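You operate a simulated robot arm through the tools that you are given. There is no shell and no other tool. Be economical: measure what you need, move in short steps, check, and stop when the job is done.

You are at the controls of a simulated robot arm. One attempt, no reset.

TASK
Move the mug on to the coaster and wipe off the coffee stain.
Fine: damp the red cloth on the sponge first; leave it in the green tray. Set down upright: purple mug. What is to be rubbed or washed off counts as gone when no trace of it is left.

Only the result counts: the job must be done as asked and must still hold three seconds after the hand-in. Knocking over, shifting, dropping, spilling or breaking anything else fails it. Flat cloth is picked up by pressing the open fingertips on it (5 to 10 N) and closing them slowly along it; thin cloth reads only 2 to 8 mm in the jaws.

THE ROBOT
A 6-joint arm with a two-finger parallel gripper, fixed in place. Base frame: the origin is at the foot of the arm, x ahead of it, y to its left, z up; the work surface is at about z = 0.74. Readings come in m, degrees, newtons and seconds.
With the tool pointing down near the work surface it reaches from about 0.2 to 0.64 m from the base axis. Its first joint turns from -66.0 to 66.0 degrees. Payload 2.7 kg.
The tool frame sits at the grasp point between the pads (the TCP): z along the fingers, y along the line on which they close. The tips reach 0.023 m beyond it. The gripper opens to 0.094 m. The fingers are 0.038 m wide and 0.01 m thick; the gripper's body (0.054 by 0.096 m) begins 0.039 m behind the TCP.
Orientation is that of the tool frame in the base frame, as [roll, pitch, yaw] about the fixed x, y, z axes, in that order (R = Rz(yaw) Ry(pitch) Rx(roll)). With the fingers straight down and closing along the base's y, the tool's x points along the base's -x, its y along +y and its z along -z.

THE INTERFACE
- The arm moves only by the tool arm_command. Its argument "increments" is a list of rows, each an object (a shift or turn left out is 0, a gripper value left out holds the last) with "rotation": the turn, a rotation vector about the tool's x, y, z in units of 90 degrees (1.0 is 90 degrees), a list of three; "translation": the shift along the tool's x, y, z in units of 500 mm (1.0 is 500 mm), a list of three; "claw": the finger opening in cm, from 0 to 9.4. In form: [{"rotation": [wx, wy, wz], "translation": [x, y, z], "claw": claw}, ...]. A call has 1 to 20 rows; each row is the pose to reach, as a shift and turn from the pose commanded when the call began, along the tool's axes at that moment. A call with a number of a shift or a turn outside -1 to 1 is refused whole. A row lasts 0.2 s, in which the tool goes at most 0.05 m and 8.6 degrees; a call with a longer step from one row to the next is refused whole, and so is a gripper value outside its range. A pose out of reach is approached as far as the arm can. The call stops where the force on the tool passes 40 N (or 10 N more than at its start, if that is more) or the arm is blocked; 0.2 s more then pass. Each finger travels about 0.045 m/s and halts on what it meets, pressing with about 33 N; the grip force reading is that of the motor and also rises with nothing between the fingers. The clock runs only during rows and for 0.2 s after the last one: add rows that repeat a pose to give the fingers time. It gives the time, the measured TCP pose, the force on the tool (base axes), the opening and the grip force at its end, in the units of the frame above (readings bear some noise), with the torque about the TCP (base axes, N m) and any sound that the robot's microphone picked up.
- Cameras (640 x 400 px; columns grow to the right, rows downward): "scene" is fixed at [0.0471, -0.4148, 1.4042]; the picture's right is [0.96, -0.29, 0.00], its down [-0.16, -0.53, -0.83] and it looks along [0.24, 0.79, -0.56] (base axes); focal length 332 px, centre (320, 200). "wrist" rides on the gripper at [0.086, 0.016, -0.075] in the tool frame; the picture's right is [-0.18, 0.98, 0.00], its down [-0.58, -0.11, -0.81] and it looks along [-0.79, -0.15, 0.59] (tool axes); focal length 243 px, centre (320, 200). There is no depth. A picture from a camera that has moved, and an enlarged one, comes with that camera's place and axes in the base frame and with its lens.
- camera(camera): a new picture of that camera. The clock stands still meanwhile.
- zoom(camera, box): a new picture of the part [left, top, right, bottom] of that camera's present view, enlarged. The clock stands still meanwhile.
- job_done(): hands the job in; it is judged then, once.

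Work in short steps. Places have to be worked out from the pictures, the camera data and where the tool is seen: move nearer, look again, correct. Check each grasp and each placing, and mend what went wrong. You have 120 turns and 76 pictures in all, those below and enlarged ones among them. Open the gripper and draw the arm clear of the work before you hand the job in, unless the task says otherwise; then end with one line.

The tools are called as a command line: name --argument value ..., lists and objects as JSON in quotes. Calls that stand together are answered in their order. arm_command: Moves the arm, as the interface text tells. Its arguments: {"type":"object","properties":{"increments":{"type":"array","items":{"type":"object","properties":{"rotation":{"type":"array","items":{"type":"number"}},"translation":{"type":"array","items":{"type":"number"}},"claw":{"type":"number"}}}}},"required":["increments"]} The other tools are called the same way: camera (camera) takes a picture; zoom (camera, box) takes an enlarged picture of a part of a camera's view; job_done () hands the job in.

At the start:

```text
time: 0.0
position: [0.4258, 0.1995, 0.994]
ee_rot: [-180.0, 0.0, 180.0]
force: [0.4, -0.1, -0.7]
torque: [-0.02, 0.02, -0.01]
gripper_width: 0.0942
finger_force: 0.0
```

scene: 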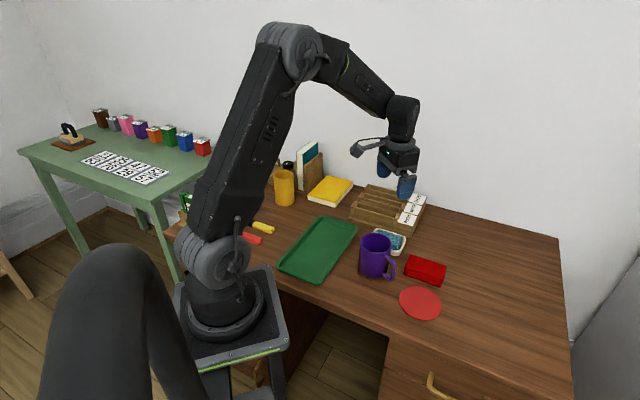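
wrist: 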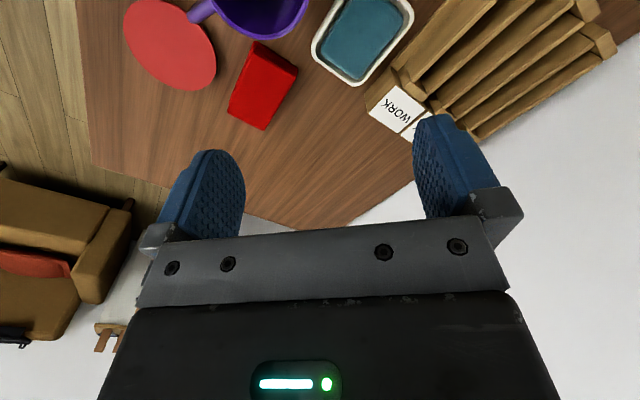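

I'll zoom in on the scene to identify cloth, stain, coaster and sponge.

zoom --camera "scene" --box '[340, 210, 500, 330]'

zoom --camera "scene" --box '[160, 140, 380, 300]'

zoom --camera "wrist" --box '[80, 0, 440, 225]'

```text
3.33 times, centred on (420, 270) of scene
camera zoom: at [0.0471, -0.4148, 1.4042], right [0.96, -0.29, 0.0], down [-0.16, -0.53, -0.83], along [0.24, 0.79, -0.56], focal length 1107 px, centre (-13, -33)
```

zoom: 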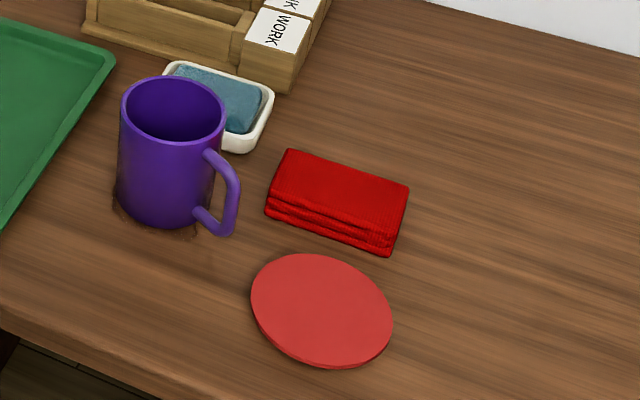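

```text
2.50 times, centred on (270, 220) of scene
camera zoom: at [0.0471, -0.4148, 1.4042], right [0.96, -0.29, 0.0], down [-0.16, -0.53, -0.83], along [0.24, 0.79, -0.56], focal length 830 px, centre (445, 150)
```

zoom: 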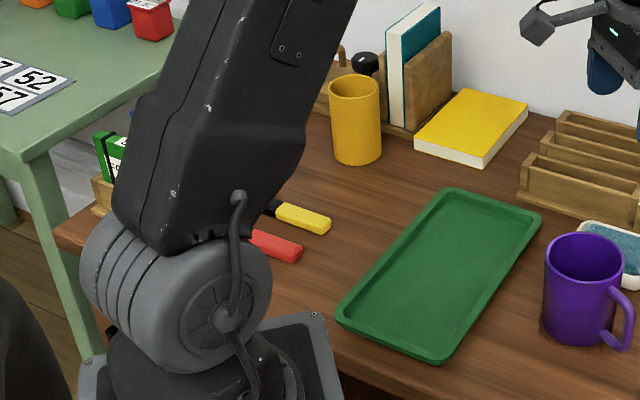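

```text
1.78 times, centred on (260, 112) of wrist
camera zoom: at [0.34, 0.2165, 1.0678], right [0.18, 0.98, 0.0], down [0.58, -0.11, 0.81], along [0.79, -0.15, -0.59], focal length 431 px, centre (427, 356)
```

zoom: 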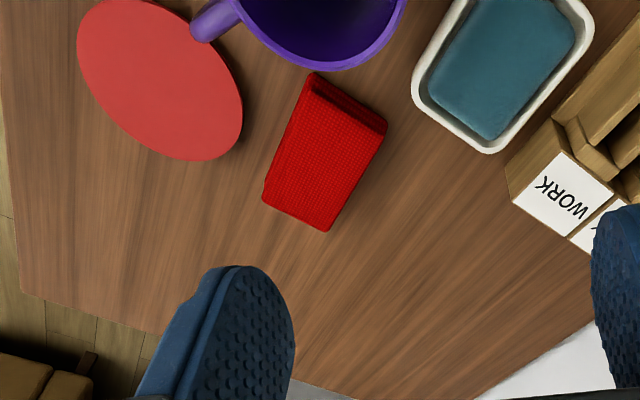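

The stain lies under the mug; the cloth is the folded red pad, the sponge is in the white dish, and the coaster is the red disc. I judge the mug to be at (0.373, 0.158), rim at z≈0.837, with its handle toward -60°. I'll go above it with yaw turned -45° and look.

arm_command --increments '[{"rotation": [0, 0, 0.083], "translation": [0.0176, -0.0138, 0.02], "claw": 9.4}, {"rotation": [0, 0, 0.167], "translation": [0.0352, -0.0276, 0.04]}, {"rotation": [0, 0, 0.25], "translation": [0.0528, -0.0415, 0.06]}, {"rotation": [0, 0, 0.333], "translation": [0.0704, -0.0553, 0.08]}, {"rotation": [0, 0, 0.417], "translation": [0.088, -0.069, 0.09]}, {"rotation": [0, 0, 0.5], "translation": [0.1056, -0.083, 0.1]}, {"rotation": [0, 0, 0.5], "translation": [0.1056, -0.083, 0.1]}]'

camera --camera "wrist"

zoom --camera "scene" --box '[300, 150, 500, 320]'

```text
time: 1.6
position: [0.372, 0.1595, 0.9438]
ee_rot: [-180.0, 0.0, 134.9]
force: [0.2, 0.2, 0.0]
torque: [0.02, 0.02, 0.03]
gripper_width: 0.0941
finger_force: 0.1
```

```text
70 pictures are left
camera wrist: at [0.3239, 0.2314, 1.0173], right [0.83, 0.56, 0.0], down [0.33, -0.49, 0.81], along [0.45, -0.67, -0.59], focal length 243 px, centre (320, 200)
```

wrist: 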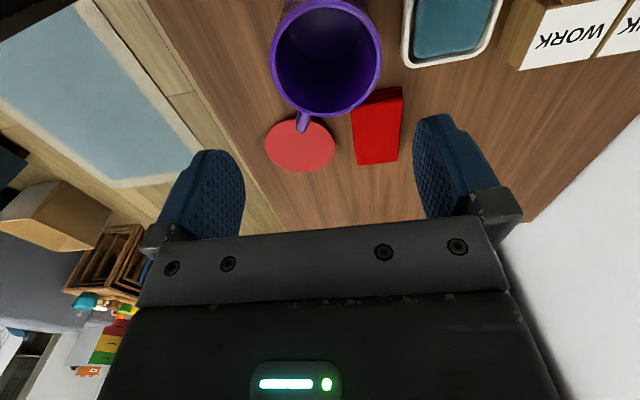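

```text
2.35 times, centred on (400, 235) of scene
camera zoom: at [0.0471, -0.4148, 1.4042], right [0.96, -0.29, 0.0], down [-0.16, -0.53, -0.83], along [0.24, 0.79, -0.56], focal length 781 px, centre (132, 118)
```

zoom: 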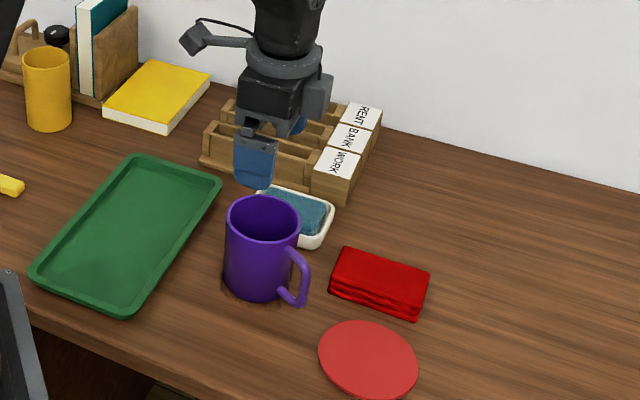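

From both views the rim centre comes out at about (0.373, 0.166), z≈0.832. I'll correct by 5.5 mm along the closing axis and descend to just above the rim.

arm_command --increments '[{"translation": [0.008, 0.011, 0.05]}, {"translation": [0.008, 0.011, 0.1]}, {"translation": [0.008, 0.011, 0.144]}, {"translation": [0.008, 0.011, 0.144]}]'

camera --camera "wrist"

zoom --camera "scene" --box '[330, 180, 450, 290]'

```text
time: 2.6
position: [0.3738, 0.1658, 0.8719]
ee_rot: [-180.0, 0.0, 134.9]
force: [0.2, -0.9, -0.2]
torque: [0.04, 0.0, 0.01]
gripper_width: 0.0941
finger_force: 0.0
```

```text
68 pictures are left
camera wrist: at [0.325, 0.2381, 0.9458], right [0.83, 0.56, 0.0], down [0.33, -0.49, 0.81], along [0.46, -0.67, -0.59], focal length 243 px, centre (320, 200)
```

wrist: 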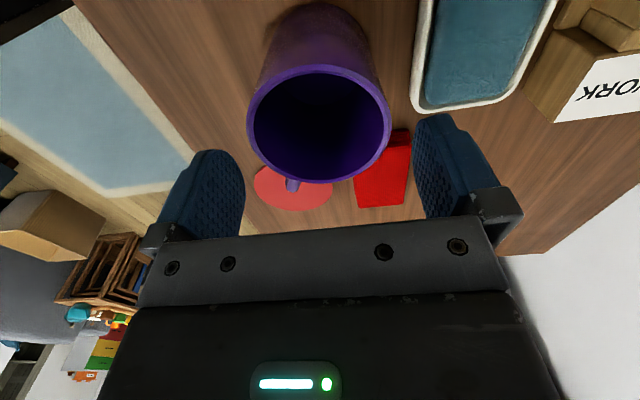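

```text
3.64 times, centred on (390, 235) of scene
camera zoom: at [0.0471, -0.4148, 1.4042], right [0.96, -0.29, 0.0], down [-0.16, -0.53, -0.83], along [0.24, 0.79, -0.56], focal length 1207 px, centre (66, 73)
```

zoom: 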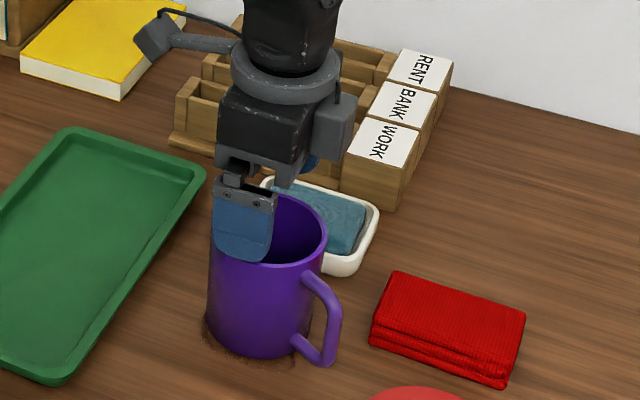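

The rim centre lies within 1-2 mm of the TCP and the rim is about 0.08 m wide, so I descend straight down to TCP z≈0.813 with open fingers.

arm_command --increments '[{"translation": [0, 0.001, 0.03]}, {"translation": [0, 0.001, 0.06]}, {"translation": [0, 0.001, 0.09]}, {"translation": [0, 0.001, 0.118]}, {"translation": [0, 0.001, 0.118]}]'

camera --camera "wrist"

```text
time: 3.8
position: [0.3737, 0.166, 0.8139]
ee_rot: [-180.0, 0.0, 135.0]
force: [0.1, -0.2, 0.3]
torque: [0.02, -0.02, -0.01]
gripper_width: 0.094
finger_force: 0.0
```

```text
66 pictures are left
camera wrist: at [0.3246, 0.2393, 0.8867], right [0.83, 0.57, 0.0], down [0.33, -0.49, 0.81], along [0.46, -0.66, -0.59], focal length 243 px, centre (320, 200)
```

wrist: 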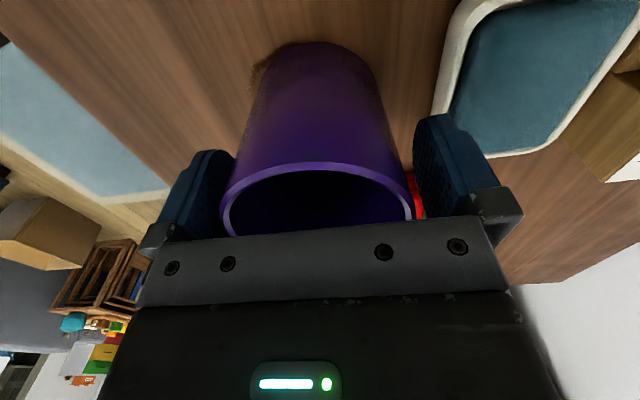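

The fingers straddle the mug without contact; closing now.

arm_command --increments '[{"claw": 8.8}, {"claw": 8.2}, {"claw": 7.6}, {"claw": 7.0}, {"claw": 7.0}]'

```text
time: 5.0
position: [0.3738, 0.1667, 0.8127]
ee_rot: [180.0, 0.0, 134.9]
force: [-0.4, -0.4, -0.3]
torque: [0.01, 0.04, 0.01]
gripper_width: 0.0783
finger_force: 32.6
```

The mug is gripped (78 mm, 33 N). Lifting 5 cm and looking.

arm_command --increments '[{"translation": [0, 0, -0.02]}, {"translation": [0, 0, -0.05]}, {"translation": [0, 0, -0.08]}, {"translation": [0, 0, -0.1]}, {"translation": [0, 0, -0.1]}]'

zoom --camera "scene" --box '[320, 180, 480, 330]'

camera --camera "wrist"

```text
time: 6.2
position: [0.3742, 0.1668, 0.8622]
ee_rot: [180.0, 0.0, 135.0]
force: [-0.2, 0.8, -3.3]
torque: [0.03, 0.03, -0.01]
gripper_width: 0.0783
finger_force: 33.3
```

```text
2.67 times, centred on (400, 255) of scene
camera zoom: at [0.0471, -0.4148, 1.4042], right [0.96, -0.29, 0.0], down [-0.16, -0.53, -0.83], along [0.24, 0.79, -0.56], focal length 885 px, centre (107, 53)
```

zoom: 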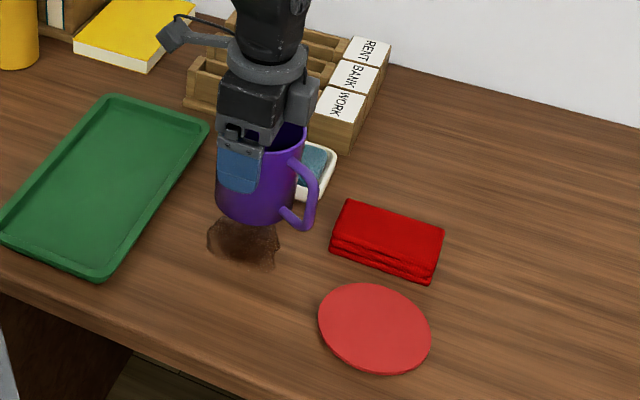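

```text
64 pictures are left
camera wrist: at [0.3252, 0.2384, 0.9366], right [0.83, 0.56, 0.0], down [0.33, -0.49, 0.81], along [0.46, -0.67, -0.59], focal length 243 px, centre (320, 200)
```

wrist: 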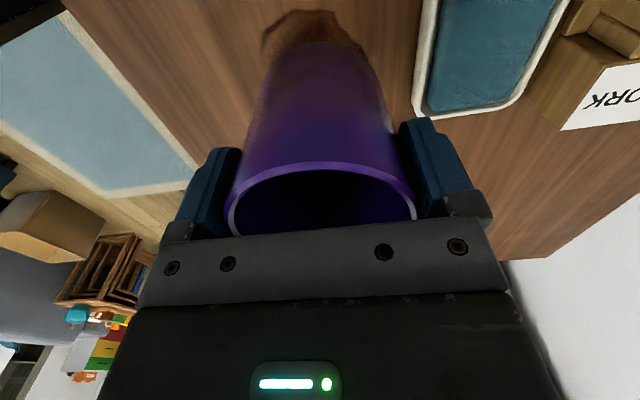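

The mug is clear and the stain is visible beneath it. Coaster centre averages (0.433, 0.018), so I carry the mug over it.

arm_command --increments '[{"translation": [-0.02, -0.009, 0]}, {"translation": [-0.07, -0.03, 0]}, {"translation": [-0.13, -0.056, 0]}, {"translation": [-0.19, -0.082, 0]}, {"translation": [-0.25, -0.108, 0]}, {"translation": [-0.28, -0.122, 0]}, {"translation": [-0.2936, -0.1273, 0]}, {"translation": [-0.2936, -0.1273, 0]}]'

zoom --camera "scene" --box '[340, 200, 500, 330]'

camera --camera "wrist"

```text
time: 8.0
position: [0.4323, 0.0164, 0.8627]
ee_rot: [-180.0, -0.1, 135.0]
force: [-0.6, -0.1, -2.5]
torque: [-0.01, 0.02, 0.0]
gripper_width: 0.0782
finger_force: 33.2
```

```text
3.08 times, centred on (420, 265) of scene
camera zoom: at [0.0471, -0.4148, 1.4042], right [0.96, -0.29, 0.0], down [-0.16, -0.53, -0.83], along [0.24, 0.79, -0.56], focal length 1022 px, centre (12, 0)
```

zoom: 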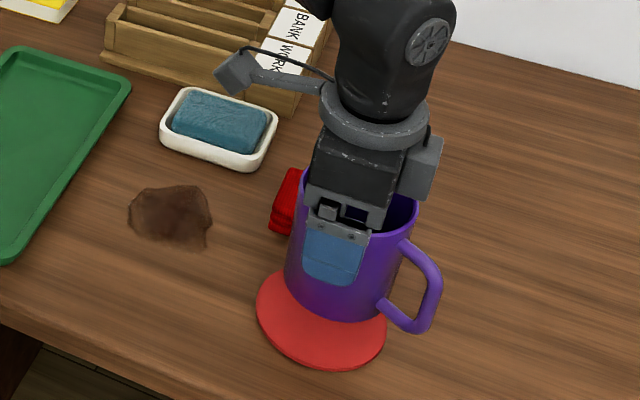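

```text
62 pictures are left
camera wrist: at [0.3837, 0.0894, 0.9368], right [0.82, 0.57, 0.0], down [0.33, -0.49, 0.81], along [0.46, -0.67, -0.59], focal length 243 px, centre (320, 200)
```

wrist: 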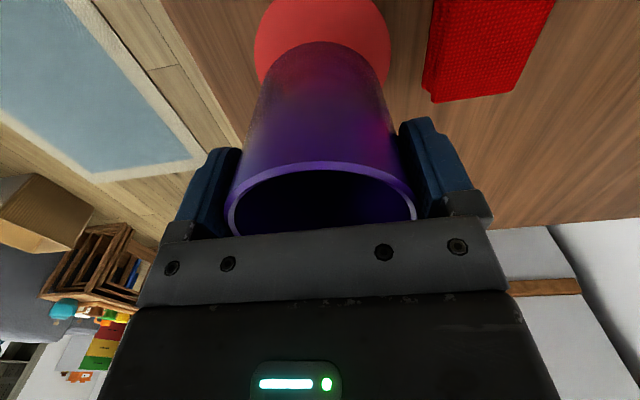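

The coaster looks to be centred a few mm further (+y), at about (0.433, 0.023). I correct and go down to about 1 cm above it.

arm_command --increments '[{"translation": [0.004, 0.005, 0.02]}, {"translation": [0.008, 0.01, 0.05]}, {"translation": [0.008, 0.01, 0.07]}, {"translation": [0.008, 0.01, 0.07]}]'

zoom --camera "scene" --box '[370, 240, 470, 330]'

camera --camera "wrist"

```text
time: 9.0
position: [0.4337, 0.0236, 0.8282]
ee_rot: [180.0, 0.0, 135.0]
force: [-0.2, -0.2, -2.8]
torque: [0.03, 0.01, 0.01]
gripper_width: 0.0783
finger_force: 33.3
```

```text
4.44 times, centred on (420, 285) of scene
camera zoom: at [0.0471, -0.4148, 1.4042], right [0.96, -0.29, 0.0], down [-0.16, -0.53, -0.83], along [0.24, 0.79, -0.56], focal length 1476 px, centre (-124, -178)
```

zoom: 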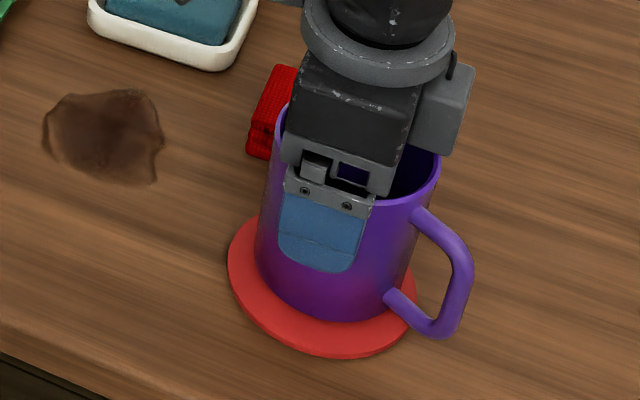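

```text
60 pictures are left
camera wrist: at [0.3846, 0.0956, 0.9018], right [0.83, 0.56, 0.0], down [0.33, -0.49, 0.81], along [0.46, -0.67, -0.59], focal length 243 px, centre (320, 200)
```

wrist: 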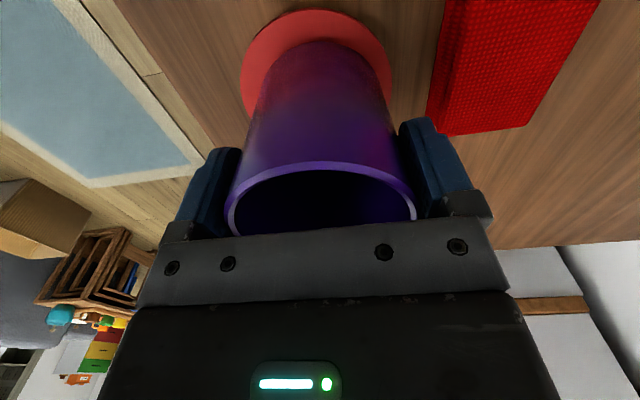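

The mug sits ~4 mm off along the tool's +y relative to the coaster; I correct that and then descend gently to just about contact.

arm_command --increments '[{"translation": [0.002, -0.009, 0]}, {"translation": [0.002, -0.009, 0.008]}, {"translation": [0.002, -0.009, 0.014]}, {"translation": [0.002, -0.009, 0.018]}, {"translation": [0.002, -0.009, 0.018]}]'

zoom --camera "scene" --box '[370, 240, 470, 330]'

camera --camera "wrist"

```text
time: 10.2
position: [0.4313, 0.0215, 0.8203]
ee_rot: [179.8, 0.1, 135.1]
force: [0.2, -0.5, 20.8]
torque: [-0.04, -0.04, 0.1]
gripper_width: 0.0754
finger_force: 33.1
```

```text
4.44 times, centred on (420, 285) of scene
camera zoom: at [0.0468, -0.4149, 1.4042], right [0.96, -0.29, 0.0], down [-0.16, -0.53, -0.83], along [0.24, 0.79, -0.56], focal length 1476 px, centre (-124, -178)
```

zoom: 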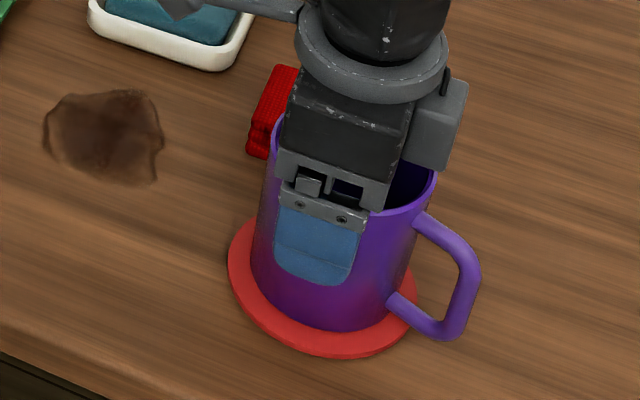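

```text
58 pictures are left
camera wrist: at [0.3816, 0.0938, 0.8937], right [0.82, 0.57, 0.0], down [0.33, -0.49, 0.81], along [0.46, -0.66, -0.59], focal length 243 px, centre (320, 200)
```

wrist: 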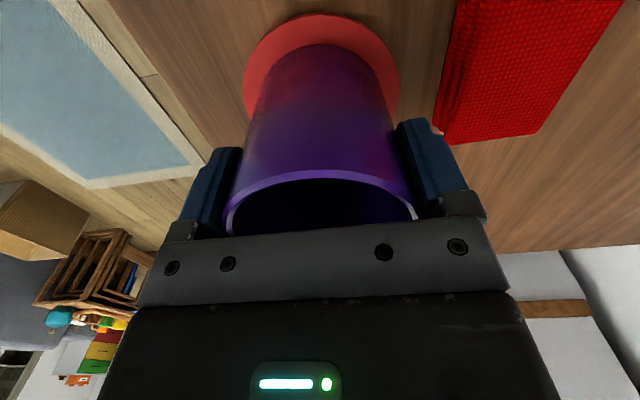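

Contact at 21 N, with the mug well within the coaster all round. I relax the push by 1 mm and open the fingers.

arm_command --increments '[{"translation": [0, 0, -0.003]}, {"translation": [0, 0, -0.003]}, {"translation": [0, 0, -0.003], "claw": 8.0}, {"translation": [0, 0, -0.003], "claw": 8.8}, {"translation": [0, 0, -0.003], "claw": 9.4}, {"translation": [0, 0, -0.003], "claw": 9.4}]'

camera --camera "wrist"

```text
time: 11.6
position: [0.4292, 0.0207, 0.8217]
ee_rot: [180.0, 0.0, 135.0]
force: [0.8, 0.7, -0.4]
torque: [0.0, 0.01, 0.03]
gripper_width: 0.0942
finger_force: 0.0
```

```text
57 pictures are left
camera wrist: at [0.3809, 0.0938, 0.8944], right [0.83, 0.56, 0.0], down [0.33, -0.49, 0.81], along [0.46, -0.67, -0.59], focal length 243 px, centre (320, 200)
```

wrist: 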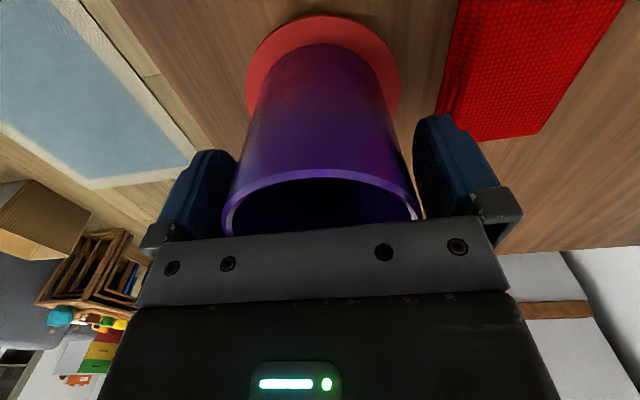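

Released; the mug is standing. I raise straight up with a 1.5 mm centring shift.

arm_command --increments '[{"translation": [0, 0.003, 0]}, {"translation": [0, 0.003, -0.04]}, {"translation": [0, 0.003, -0.1]}, {"translation": [0, 0.003, -0.19]}, {"translation": [0, 0.003, -0.27]}, {"translation": [0, 0.003, -0.27]}]'

zoom --camera "scene" --box '[340, 200, 500, 330]'

camera --camera "wrist"

```text
time: 13.0
position: [0.4304, 0.0224, 0.9559]
ee_rot: [-180.0, 0.0, 135.0]
force: [1.0, 0.7, 0.1]
torque: [0.0, 0.02, 0.01]
gripper_width: 0.0941
finger_force: 0.1
```

```text
3.08 times, centred on (420, 265) of scene
camera zoom: at [0.0471, -0.4148, 1.4042], right [0.96, -0.29, 0.0], down [-0.16, -0.53, -0.83], along [0.24, 0.79, -0.56], focal length 1022 px, centre (12, 0)
```

zoom: 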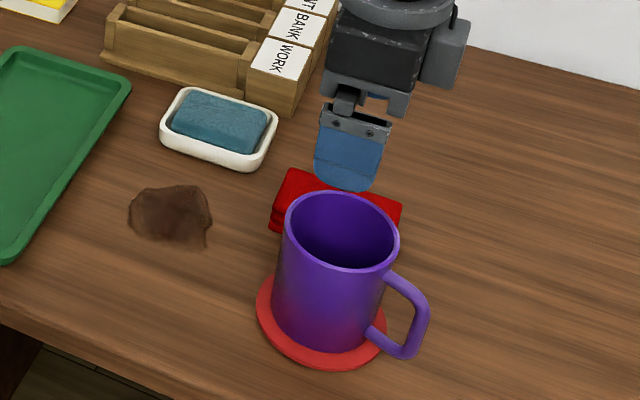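

```text
55 pictures are left
camera wrist: at [0.3817, 0.0948, 1.0296], right [0.83, 0.56, 0.0], down [0.33, -0.49, 0.81], along [0.46, -0.67, -0.59], focal length 243 px, centre (320, 200)
```

wrist: 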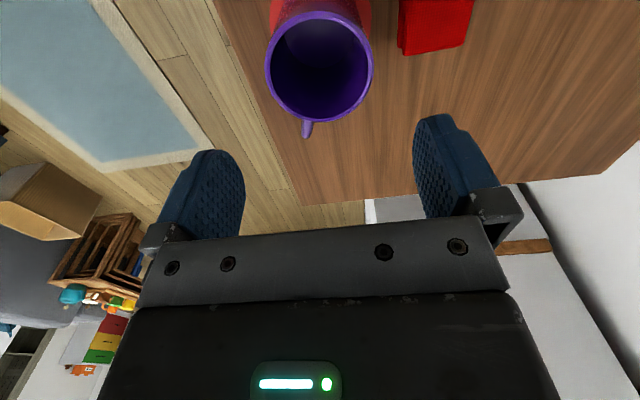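

The mug stands upright on the coaster. From the scene corners I put the folded cloth's top at centre (0.502, 0.110), z≈0.755, about 97×61 mm with its long side at -43°, so the present yaw suits. I move above it and look.

arm_command --increments '[{"translation": [0.004, 0.05, 0.0], "claw": 5.5}, {"translation": [0.01, 0.12, 0.02]}, {"translation": [0.0226, 0.19, 0.05]}, {"translation": [0.0226, 0.2252, 0.09]}, {"translation": [0.0226, 0.2252, 0.09]}]'

zoom --camera "scene" --box '[340, 180, 500, 310]'

camera --camera "wrist"

```text
time: 14.2
position: [0.5031, 0.1107, 0.9091]
ee_rot: [-180.0, 0.0, 135.0]
force: [0.2, -0.2, -0.1]
torque: [-0.01, -0.03, 0.01]
gripper_width: 0.055
finger_force: 0.1
```

```text
3.08 times, centred on (420, 245) of scene
camera zoom: at [0.0471, -0.4148, 1.4042], right [0.96, -0.29, 0.0], down [-0.16, -0.53, -0.83], along [0.24, 0.79, -0.56], focal length 1022 px, centre (12, 62)
```

zoom: 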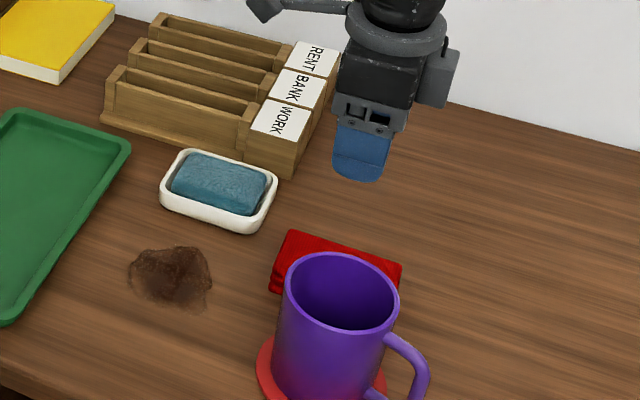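

```text
53 pictures are left
camera wrist: at [0.4534, 0.183, 0.9841], right [0.83, 0.56, 0.0], down [0.33, -0.49, 0.81], along [0.46, -0.67, -0.59], focal length 243 px, centre (320, 200)
```

wrist: 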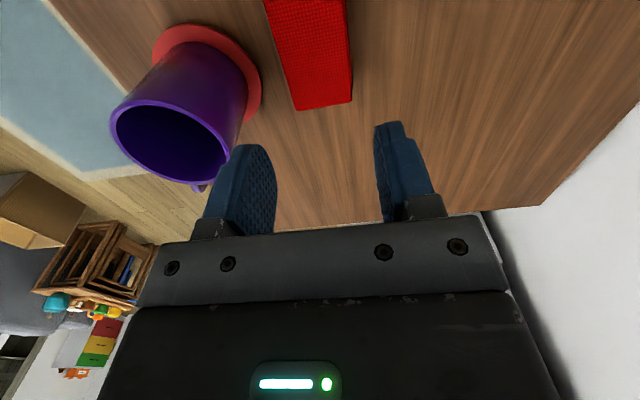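

The wrist view puts the cloth slightly nearer to -y than the scene view; I take (0.506, 0.102), and descend to tips ~2 cm above the cloth to look again.

arm_command --increments '[{"translation": [-0.017, -0.008, 0.05]}, {"translation": [-0.017, -0.008, 0.1]}, {"translation": [-0.017, -0.008, 0.16]}, {"translation": [-0.017, -0.008, 0.215]}, {"translation": [-0.017, -0.008, 0.215]}]'

zoom --camera "scene" --box '[370, 200, 490, 290]'

camera --camera "wrist"

```text
time: 15.4
position: [0.506, 0.1012, 0.8019]
ee_rot: [180.0, 0.0, 135.0]
force: [0.2, -0.7, 0.0]
torque: [0.02, 0.03, 0.0]
gripper_width: 0.0549
finger_force: 0.2
```

```text
4.44 times, centred on (430, 245) of scene
camera zoom: at [0.0471, -0.4148, 1.4042], right [0.96, -0.29, 0.0], down [-0.16, -0.53, -0.83], along [0.24, 0.79, -0.56], focal length 1476 px, centre (-169, 0)
```

zoom: 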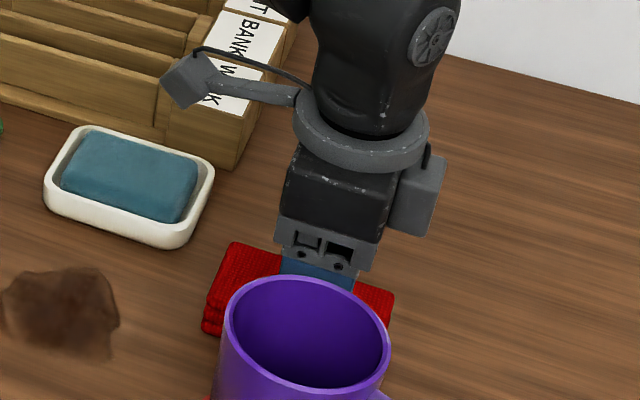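

```text
51 pictures are left
camera wrist: at [0.4572, 0.1726, 0.8761], right [0.83, 0.56, 0.0], down [0.33, -0.49, 0.81], along [0.46, -0.67, -0.59], focal length 243 px, centre (320, 200)
```

wrist: 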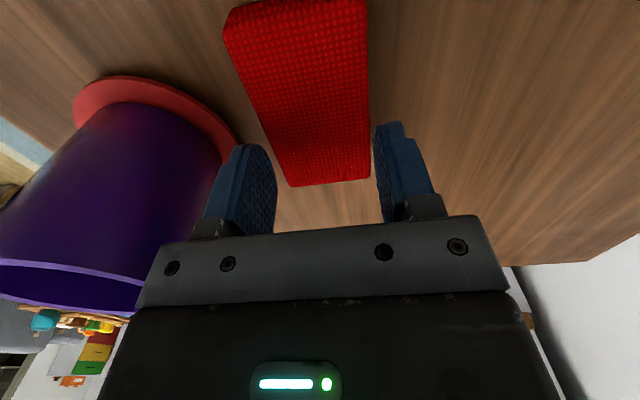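

Now the cloth sits nearly centred under the TCP (3 mm off), top ~62 mm wide. I narrow the opening to 35 mm so both tips land on it, and descend to just above contact.

arm_command --increments '[{"translation": [0, -0.004, 0.0], "claw": 3.5}, {"translation": [0, -0.004, 0.01]}, {"translation": [0, -0.004, 0.02]}, {"translation": [0, -0.004, 0.03]}, {"translation": [0, -0.004, 0.04]}, {"translation": [0, -0.004, 0.04]}]'

```text
time: 16.4
position: [0.5074, 0.0997, 0.7922]
ee_rot: [179.9, 0.2, 135.0]
force: [-0.8, -1.4, 6.8]
torque: [0.0, 0.14, 0.0]
gripper_width: 0.0351
finger_force: 0.3
stopped in row 5: the force on the tool passed its limit (the readings are from after the stop); the commanded pose is now the measured one
```

Contact at TCP z=0.792 with 6.8 N, which is in the 5–10 N range. I close slowly here.

arm_command --increments '[{"claw": 3.3}, {"claw": 3.1}, {"claw": 2.9}, {"claw": 2.7}, {"claw": 2.5}, {"claw": 2.3}]'

```text
time: 17.9
position: [0.5061, 0.0996, 0.7925]
ee_rot: [179.9, 0.1, 135.0]
force: [-2.5, -3.2, 17.3]
torque: [-0.1, 0.16, 0.01]
gripper_width: 0.0278
finger_force: 5.1
```

The force rose to 17 N and the cloth is starting to bunch (finger force 5 N). I back off 1 mm and continue closing.

arm_command --increments '[{"translation": [0, 0, -0.002], "claw": 2.3}, {"translation": [0, 0, -0.002], "claw": 2.1}, {"translation": [0, 0, -0.002], "claw": 1.9}, {"translation": [0, 0, -0.002], "claw": 1.7}]'

camera --camera "wrist"

```text
time: 18.9
position: [0.5049, 0.1002, 0.7925]
ee_rot: [179.9, 0.0, 135.0]
force: [-0.9, -0.1, 6.3]
torque: [0.01, -0.03, -0.03]
gripper_width: 0.0189
finger_force: 1.7
```

```text
50 pictures are left
camera wrist: at [0.4563, 0.1723, 0.8667], right [0.82, 0.57, 0.0], down [0.33, -0.49, 0.81], along [0.46, -0.67, -0.59], focal length 243 px, centre (320, 200)
```

wrist: 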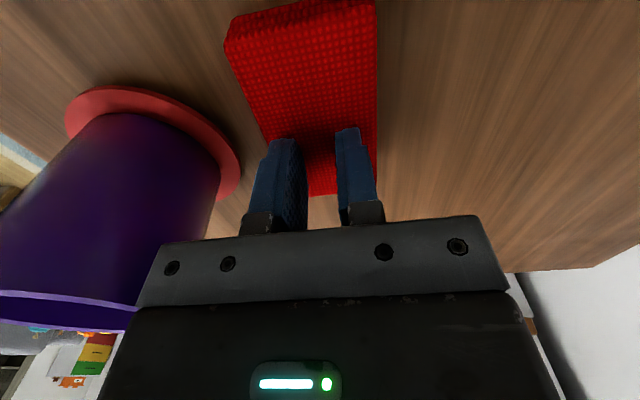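

Force is steady at about 6 N with the tips on the cloth. I keep closing slowly.

arm_command --increments '[{"claw": 1.6}, {"claw": 1.45}, {"claw": 1.3}, {"claw": 1.15}, {"claw": 1.0}, {"claw": 0.85}, {"claw": 0.7}, {"claw": 0.55}, {"claw": 0.4}, {"claw": 0.2}, {"claw": 0.0}, {"claw": 0.0}, {"claw": 0.0}]'

camera --camera "wrist"

```text
time: 21.6
position: [0.5056, 0.1004, 0.794]
ee_rot: [180.0, 0.0, 135.0]
force: [-0.1, -0.2, -0.1]
torque: [0.0, 0.0, 0.0]
gripper_width: 0.0
finger_force: 33.5
```

```text
49 pictures are left
camera wrist: at [0.4566, 0.1721, 0.867], right [0.82, 0.57, 0.0], down [0.33, -0.49, 0.81], along [0.46, -0.67, -0.59], focal length 243 px, centre (320, 200)
```

wrist: 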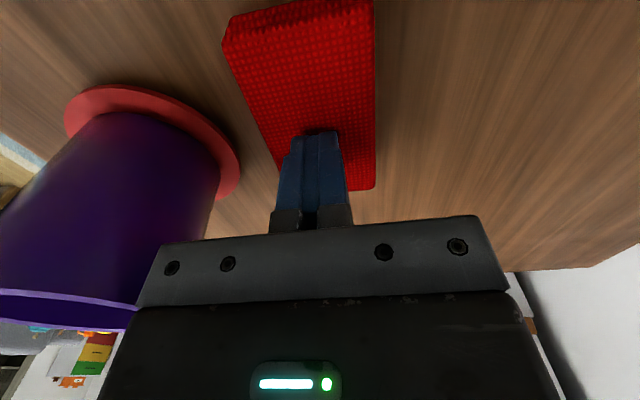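

The jaws closed on nothing: this is a thick folded pad (about 28 mm high), so a pinch from the top slips. It's ~62 mm wide, so I'll instead straddle it across the short side. I rise, open to 78 mm (which keeps clear of the coaster) and look.

arm_command --increments '[{"translation": [0, 0, -0.02]}, {"translation": [0, 0, -0.04], "claw": 2}, {"translation": [0, 0, -0.04], "claw": 4}, {"translation": [0, 0, -0.04], "claw": 6}, {"translation": [0, 0, -0.04], "claw": 7.8}, {"translation": [0, 0, -0.04], "claw": 7.8}]'

camera --camera "wrist"

zoom --camera "scene" --box '[370, 200, 490, 290]'

```text
time: 23.1
position: [0.5052, 0.1003, 0.8142]
ee_rot: [180.0, 0.0, 135.0]
force: [0.5, 0.2, 0.4]
torque: [-0.01, -0.01, 0.01]
gripper_width: 0.078
finger_force: 0.0
```

```text
48 pictures are left
camera wrist: at [0.4568, 0.1722, 0.8869], right [0.82, 0.57, 0.0], down [0.33, -0.49, 0.81], along [0.46, -0.67, -0.59], focal length 243 px, centre (320, 200)
```

wrist: 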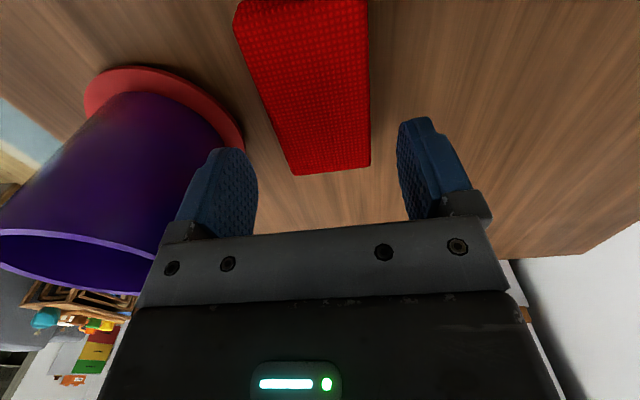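

```text
4.44 times, centred on (430, 245) of scene
camera zoom: at [0.0471, -0.4148, 1.4042], right [0.96, -0.29, 0.0], down [-0.16, -0.53, -0.83], along [0.24, 0.79, -0.56], focal length 1476 px, centre (-169, 0)
```

zoom: 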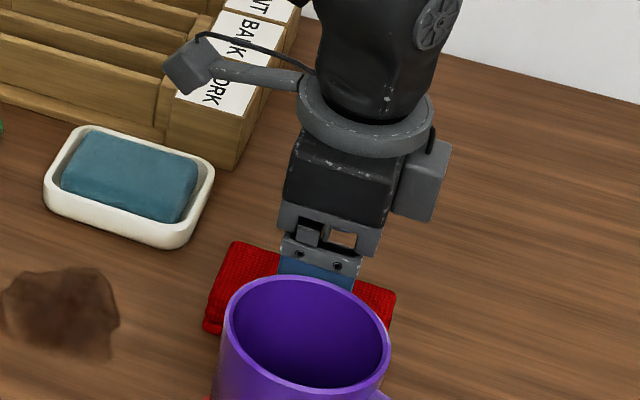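

The pad is centred between the fingers within 3 mm, with clearance on both sides. Descending to TCP z≈0.775 (tips at 0.752).

arm_command --increments '[{"translation": [0, 0.004, 0.015]}, {"translation": [0, 0.004, 0.03]}, {"translation": [0, 0.004, 0.045]}, {"translation": [0, 0.004, 0.06]}, {"translation": [0, 0.004, 0.078]}, {"translation": [0, 0.004, 0.078]}]'

camera --camera "wrist"

```text
time: 24.4
position: [0.5066, 0.1018, 0.7742]
ee_rot: [-180.0, 0.1, 135.0]
force: [-0.6, -0.8, -0.3]
torque: [0.0, -0.03, 0.02]
gripper_width: 0.0781
finger_force: 0.0
```

```text
46 pictures are left
camera wrist: at [0.4578, 0.1736, 0.8475], right [0.82, 0.57, 0.0], down [0.33, -0.49, 0.81], along [0.46, -0.67, -0.59], focal length 243 px, centre (320, 200)
```

wrist: 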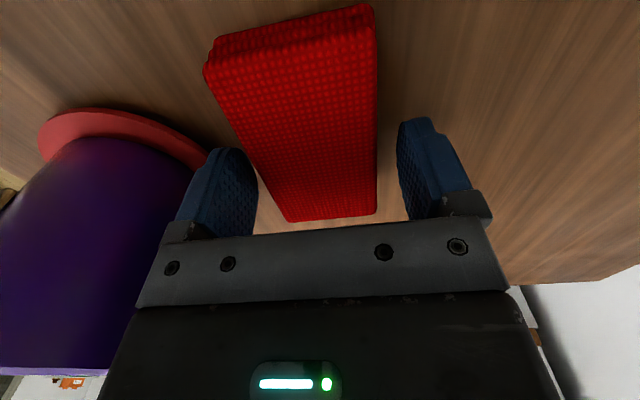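

The fingers straddle the pad; closing slowly.

arm_command --increments '[{"claw": 7.0}, {"claw": 6.4}, {"claw": 5.8}, {"claw": 5.2}, {"claw": 4.6}, {"claw": 4.0}, {"claw": 3.4}, {"claw": 2.8}, {"claw": 2.8}]'

camera --camera "wrist"

```text
time: 26.4
position: [0.5066, 0.1013, 0.7745]
ee_rot: [-180.0, 0.0, 135.1]
force: [-0.8, -0.3, -0.2]
torque: [0.0, 0.01, -0.02]
gripper_width: 0.0612
finger_force: 33.2
```

```text
45 pictures are left
camera wrist: at [0.4578, 0.1736, 0.8477], right [0.82, 0.57, 0.0], down [0.33, -0.49, 0.81], along [0.46, -0.67, -0.59], focal length 243 px, centre (320, 200)
```

wrist: 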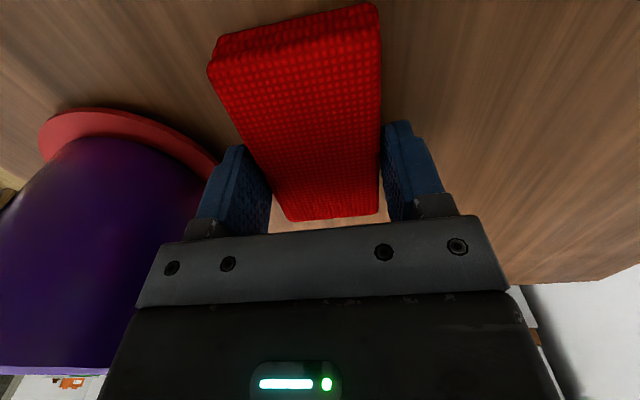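

Solid grip at 61 mm and 33 N. Lifting to z≈0.87 and checking.

arm_command --increments '[{"translation": [0, 0, -0.03]}, {"translation": [0, 0, -0.08]}, {"translation": [0, 0, -0.14]}, {"translation": [0, 0, -0.19]}, {"translation": [0, 0, -0.19]}]'

zoom --camera "scene" --box '[340, 190, 500, 310]'

camera --camera "wrist"

```text
time: 27.6
position: [0.5063, 0.1011, 0.8692]
ee_rot: [-179.9, 0.1, 135.0]
force: [-0.8, -0.1, 0.8]
torque: [-0.03, -0.02, 0.0]
gripper_width: 0.0612
finger_force: 33.1
```

```text
3.33 times, centred on (420, 250) of scene
camera zoom: at [0.0471, -0.4148, 1.4042], right [0.96, -0.29, 0.0], down [-0.16, -0.53, -0.83], along [0.24, 0.79, -0.56], focal length 1107 px, centre (-13, 33)
```

zoom: 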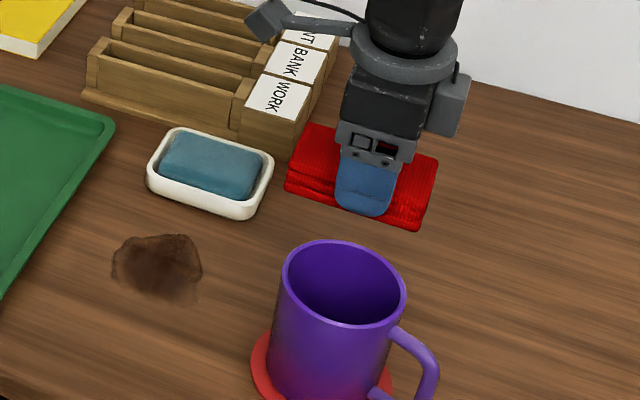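

```text
43 pictures are left
camera wrist: at [0.4578, 0.1736, 0.9438], right [0.82, 0.57, 0.0], down [0.33, -0.49, 0.81], along [0.46, -0.67, -0.59], focal length 243 px, centre (320, 200)
```

wrist: 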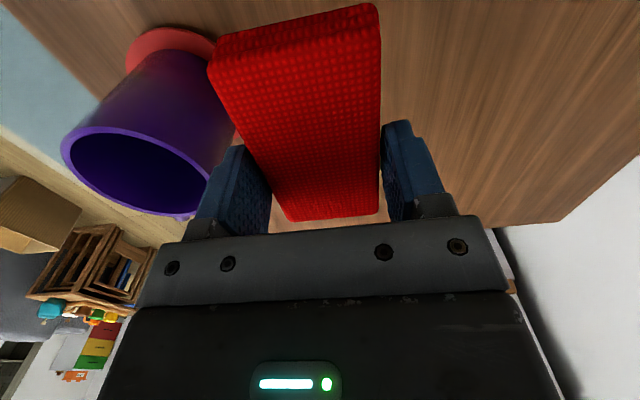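

The pad is held firmly. The sponge I estimate at (0.447, 0.231), parallel to the cloth. I move over it at this height and look.

arm_command --increments '[{"translation": [0.04, 0.015, 0]}, {"translation": [0.11, 0.04, 0]}, {"translation": [0.18, 0.068, 0]}, {"translation": [0.24, 0.09, 0]}, {"translation": [0.2677, 0.1, 0]}, {"translation": [0.2677, 0.1, 0]}]'

zoom --camera "scene" --box '[340, 190, 460, 280]'

camera --camera "wrist"

```text
time: 29.1
position: [0.4468, 0.2317, 0.8693]
ee_rot: [179.9, 0.0, 135.0]
force: [0.0, 0.3, -0.1]
torque: [0.01, -0.01, -0.01]
gripper_width: 0.0612
finger_force: 33.5
```

```text
4.44 times, centred on (400, 235) of scene
camera zoom: at [0.0471, -0.4148, 1.4042], right [0.96, -0.29, 0.0], down [-0.16, -0.53, -0.83], along [0.24, 0.79, -0.56], focal length 1476 px, centre (-36, 44)
```

zoom: 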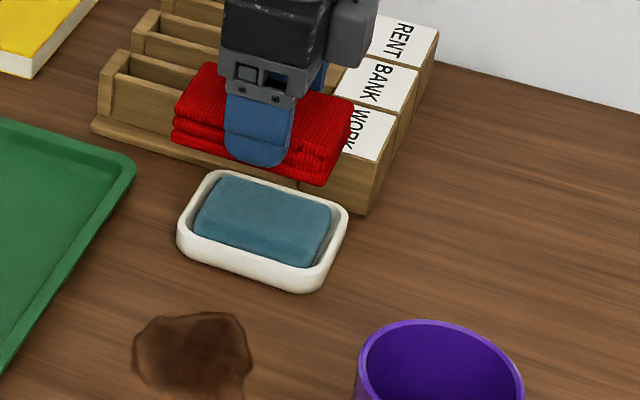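

```text
41 pictures are left
camera wrist: at [0.3979, 0.3034, 0.9423], right [0.83, 0.56, 0.0], down [0.33, -0.49, 0.81], along [0.46, -0.67, -0.59], focal length 243 px, centre (320, 200)
```

wrist: 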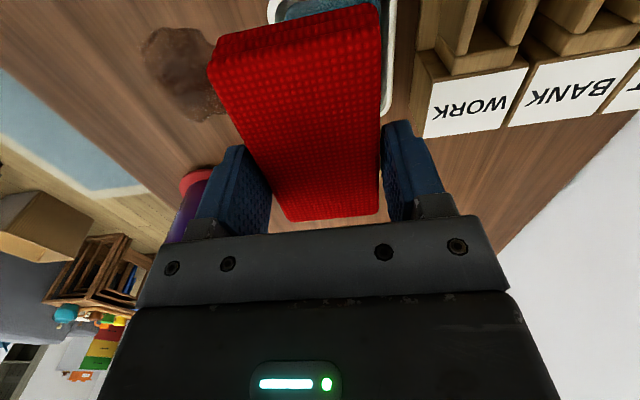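

Sponge centre ≈ (0.449, 0.232); the pad's centre is ~7 mm toward tool +x from the TCP, so I shift back 8 mm and lower slowly towards the sponge.

arm_command --increments '[{"translation": [-0.017, 0.004, 0.02]}, {"translation": [-0.017, 0.004, 0.05]}, {"translation": [-0.017, 0.004, 0.08]}, {"translation": [-0.017, 0.004, 0.1]}, {"translation": [-0.017, 0.004, 0.105]}, {"translation": [-0.017, 0.004, 0.11]}, {"translation": [-0.017, 0.004, 0.11]}]'

zoom --camera "scene" --box '[340, 190, 460, 280]'

camera --camera "wrist"

```text
time: 30.6
position: [0.4556, 0.2269, 0.8146]
ee_rot: [179.9, 0.0, 134.9]
force: [-0.2, 0.5, -0.3]
torque: [-0.03, -0.01, 0.01]
gripper_width: 0.0612
finger_force: 32.9
```

```text
4.44 times, centred on (400, 235) of scene
camera zoom: at [0.0471, -0.4148, 1.4042], right [0.96, -0.29, 0.0], down [-0.16, -0.53, -0.83], along [0.24, 0.79, -0.56], focal length 1476 px, centre (-36, 44)
```

zoom: 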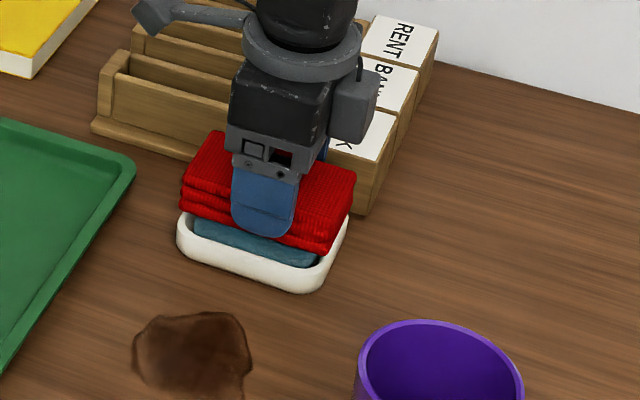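

```text
39 pictures are left
camera wrist: at [0.4063, 0.2992, 0.8878], right [0.82, 0.57, 0.0], down [0.33, -0.49, 0.81], along [0.46, -0.67, -0.59], focal length 243 px, centre (320, 200)
```

wrist: 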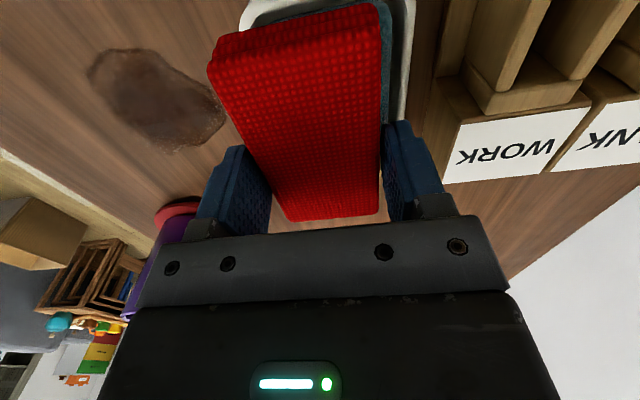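

Alignment over the sponge is good. Lowering in 1 mm steps, watching the force.

arm_command --increments '[{"translation": [0, 0, 0.002]}, {"translation": [0, 0, 0.004]}, {"translation": [0, 0, 0.006]}, {"translation": [0, 0, 0.008]}, {"translation": [0, 0, 0.01]}, {"translation": [0, 0, 0.012]}, {"translation": [0, 0, 0.014]}]'

```text
time: 32.2
position: [0.4549, 0.2272, 0.8076]
ee_rot: [179.9, 0.1, 135.1]
force: [0.0, 1.1, -0.2]
torque: [-0.01, -0.02, 0.04]
gripper_width: 0.061
finger_force: 32.8
```

arm_command --increments '[{"translation": [0, 0, 0.002]}, {"translation": [0, 0, 0.004]}, {"translation": [0, 0, 0.006]}, {"translation": [0, 0, 0.008]}, {"translation": [0, 0, 0.01]}]'

```text
time: 33.5
position: [0.4549, 0.2265, 0.8027]
ee_rot: [179.9, -0.1, 135.0]
force: [-4.4, -2.0, 10.8]
torque: [0.05, 0.25, 0.1]
gripper_width: 0.0612
finger_force: 33.5
```

Contact at 10.8 N. I press 1 mm more and hold for about a second, then inspect.

arm_command --increments '[{"translation": [0, 0, 0.002]}, {"translation": [0, 0, 0.002]}, {"translation": [0, 0, 0.002]}, {"translation": [0, 0, 0.002]}, {"translation": [0, 0, 0.002]}, {"translation": [0, 0, 0.002]}]'

zoom --camera "scene" --box '[340, 190, 460, 280]'

```text
time: 34.9
position: [0.4564, 0.2267, 0.8033]
ee_rot: [179.7, 0.0, 135.0]
force: [-2.3, -2.5, 28.8]
torque: [0.0, 0.36, 0.04]
gripper_width: 0.0613
finger_force: 32.5
```

```text
4.44 times, centred on (400, 235) of scene
camera zoom: at [0.0466, -0.4151, 1.4042], right [0.96, -0.29, 0.0], down [-0.16, -0.53, -0.83], along [0.24, 0.79, -0.56], focal length 1476 px, centre (-36, 44)
```

zoom: 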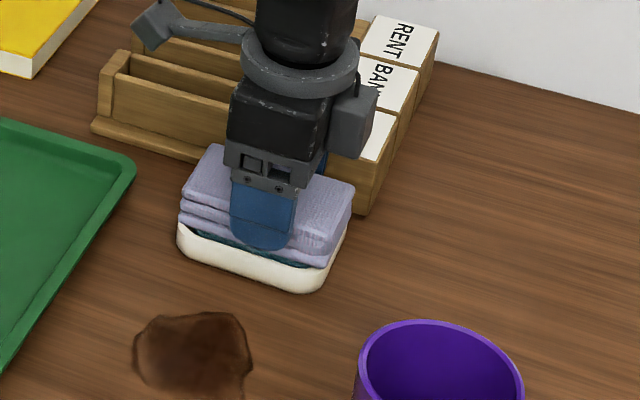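

The pad changed colour on the sponge, presumably meaning it is damp. I lift off and look.

arm_command --increments '[{"translation": [0, 0, -0.01]}, {"translation": [0, 0, -0.04]}, {"translation": [0, 0, -0.09]}, {"translation": [0, 0, -0.13]}, {"translation": [0, 0, -0.13]}]'

camera --camera "scene"

camera --camera "wrist"

```text
time: 36.0
position: [0.4543, 0.2266, 0.8645]
ee_rot: [-179.9, 0.0, 135.1]
force: [0.2, 0.1, -0.5]
torque: [0.0, -0.02, 0.0]
gripper_width: 0.0613
finger_force: 32.2
```

```text
37 pictures are left
```

scene: 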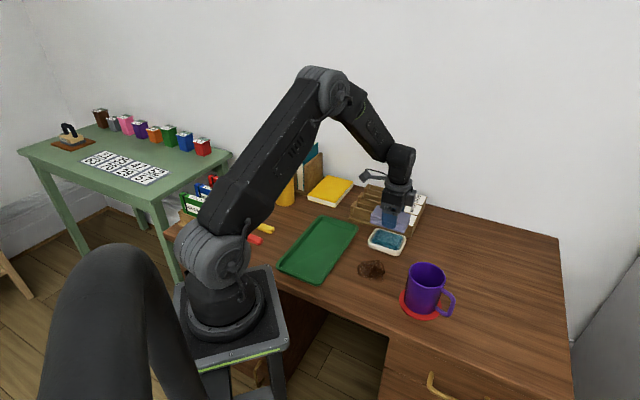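

```text
36 pictures are left
camera wrist: at [0.406, 0.2989, 0.9393], right [0.82, 0.57, 0.0], down [0.33, -0.49, 0.81], along [0.46, -0.67, -0.59], focal length 243 px, centre (320, 200)
```

wrist: 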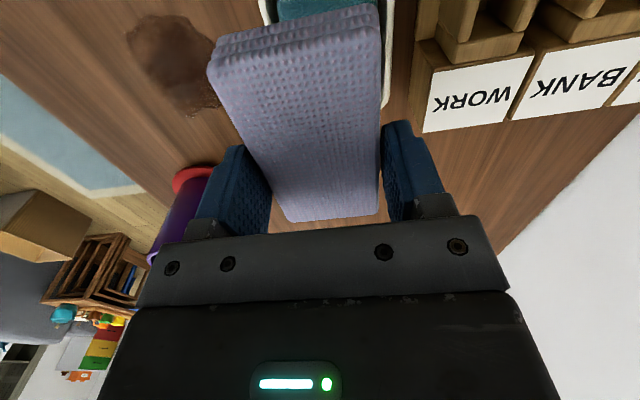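

The cloth is now damp. The stain I put at (0.365, 0.1585), radius ~0.04; tray edge, dish and coaster leave about ±25 mm along tool x and ±18 mm along tool y for strokes. I move above it and down to 1 cm clear.

arm_command --increments '[{"translation": [0.003, -0.05, 0]}, {"translation": [0.008, -0.12, 0]}, {"translation": [0.0152, -0.19, 0]}, {"translation": [0.0152, -0.2228, 0.02]}, {"translation": [0.0152, -0.2228, 0.07]}, {"translation": [0.0152, -0.2228, 0.12]}, {"translation": [0.0152, -0.2228, 0.156]}, {"translation": [0.0152, -0.2228, 0.156]}]'

zoom --camera "scene" --box '[320, 210, 440, 300]'

camera --camera "wrist"

```text
time: 37.9
position: [0.3702, 0.1533, 0.7862]
ee_rot: [180.0, 0.0, 135.0]
force: [0.6, 0.0, -0.7]
torque: [0.0, 0.02, -0.01]
gripper_width: 0.061
finger_force: 32.9
```

```text
4.44 times, centred on (380, 255) of scene
camera zoom: at [0.0471, -0.4148, 1.4042], right [0.96, -0.29, 0.0], down [-0.16, -0.53, -0.83], along [0.24, 0.79, -0.56], focal length 1476 px, centre (53, -44)
```

zoom: 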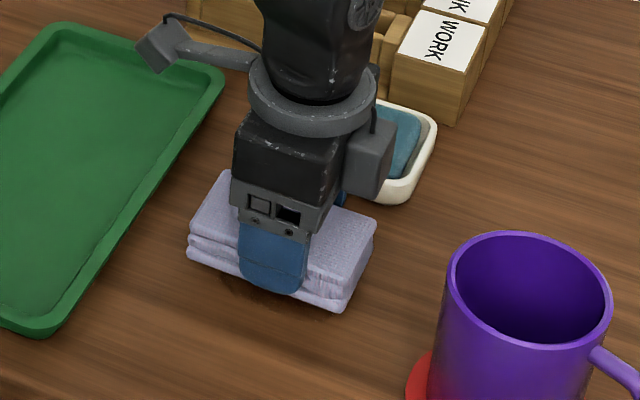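

```text
34 pictures are left
camera wrist: at [0.3222, 0.2249, 0.8609], right [0.82, 0.57, 0.0], down [0.33, -0.49, 0.81], along [0.46, -0.67, -0.59], focal length 243 px, centre (320, 200)
```

wrist: 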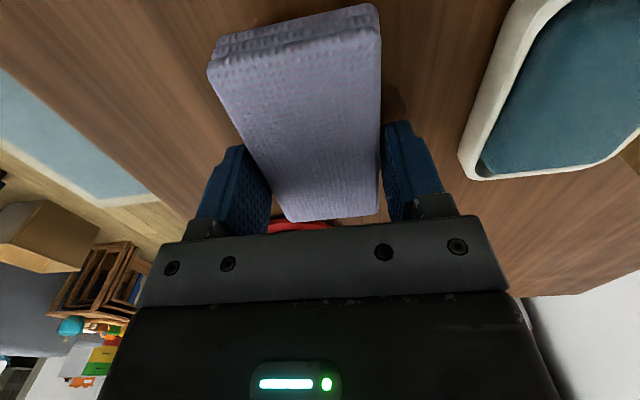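

Well placed over the stain. Lowering to contact in small steps.

arm_command --increments '[{"translation": [0, 0, 0.006]}, {"translation": [0, 0, 0.012]}, {"translation": [0, 0, 0.016]}, {"translation": [0, 0, 0.019]}, {"translation": [0, 0, 0.022]}, {"translation": [0, 0, 0.024]}]'

```text
time: 39.2
position: [0.3716, 0.1531, 0.7754]
ee_rot: [180.0, 0.0, 135.0]
force: [-0.4, 0.0, 0.0]
torque: [0.0, -0.02, 0.02]
gripper_width: 0.0609
finger_force: 33.3
```

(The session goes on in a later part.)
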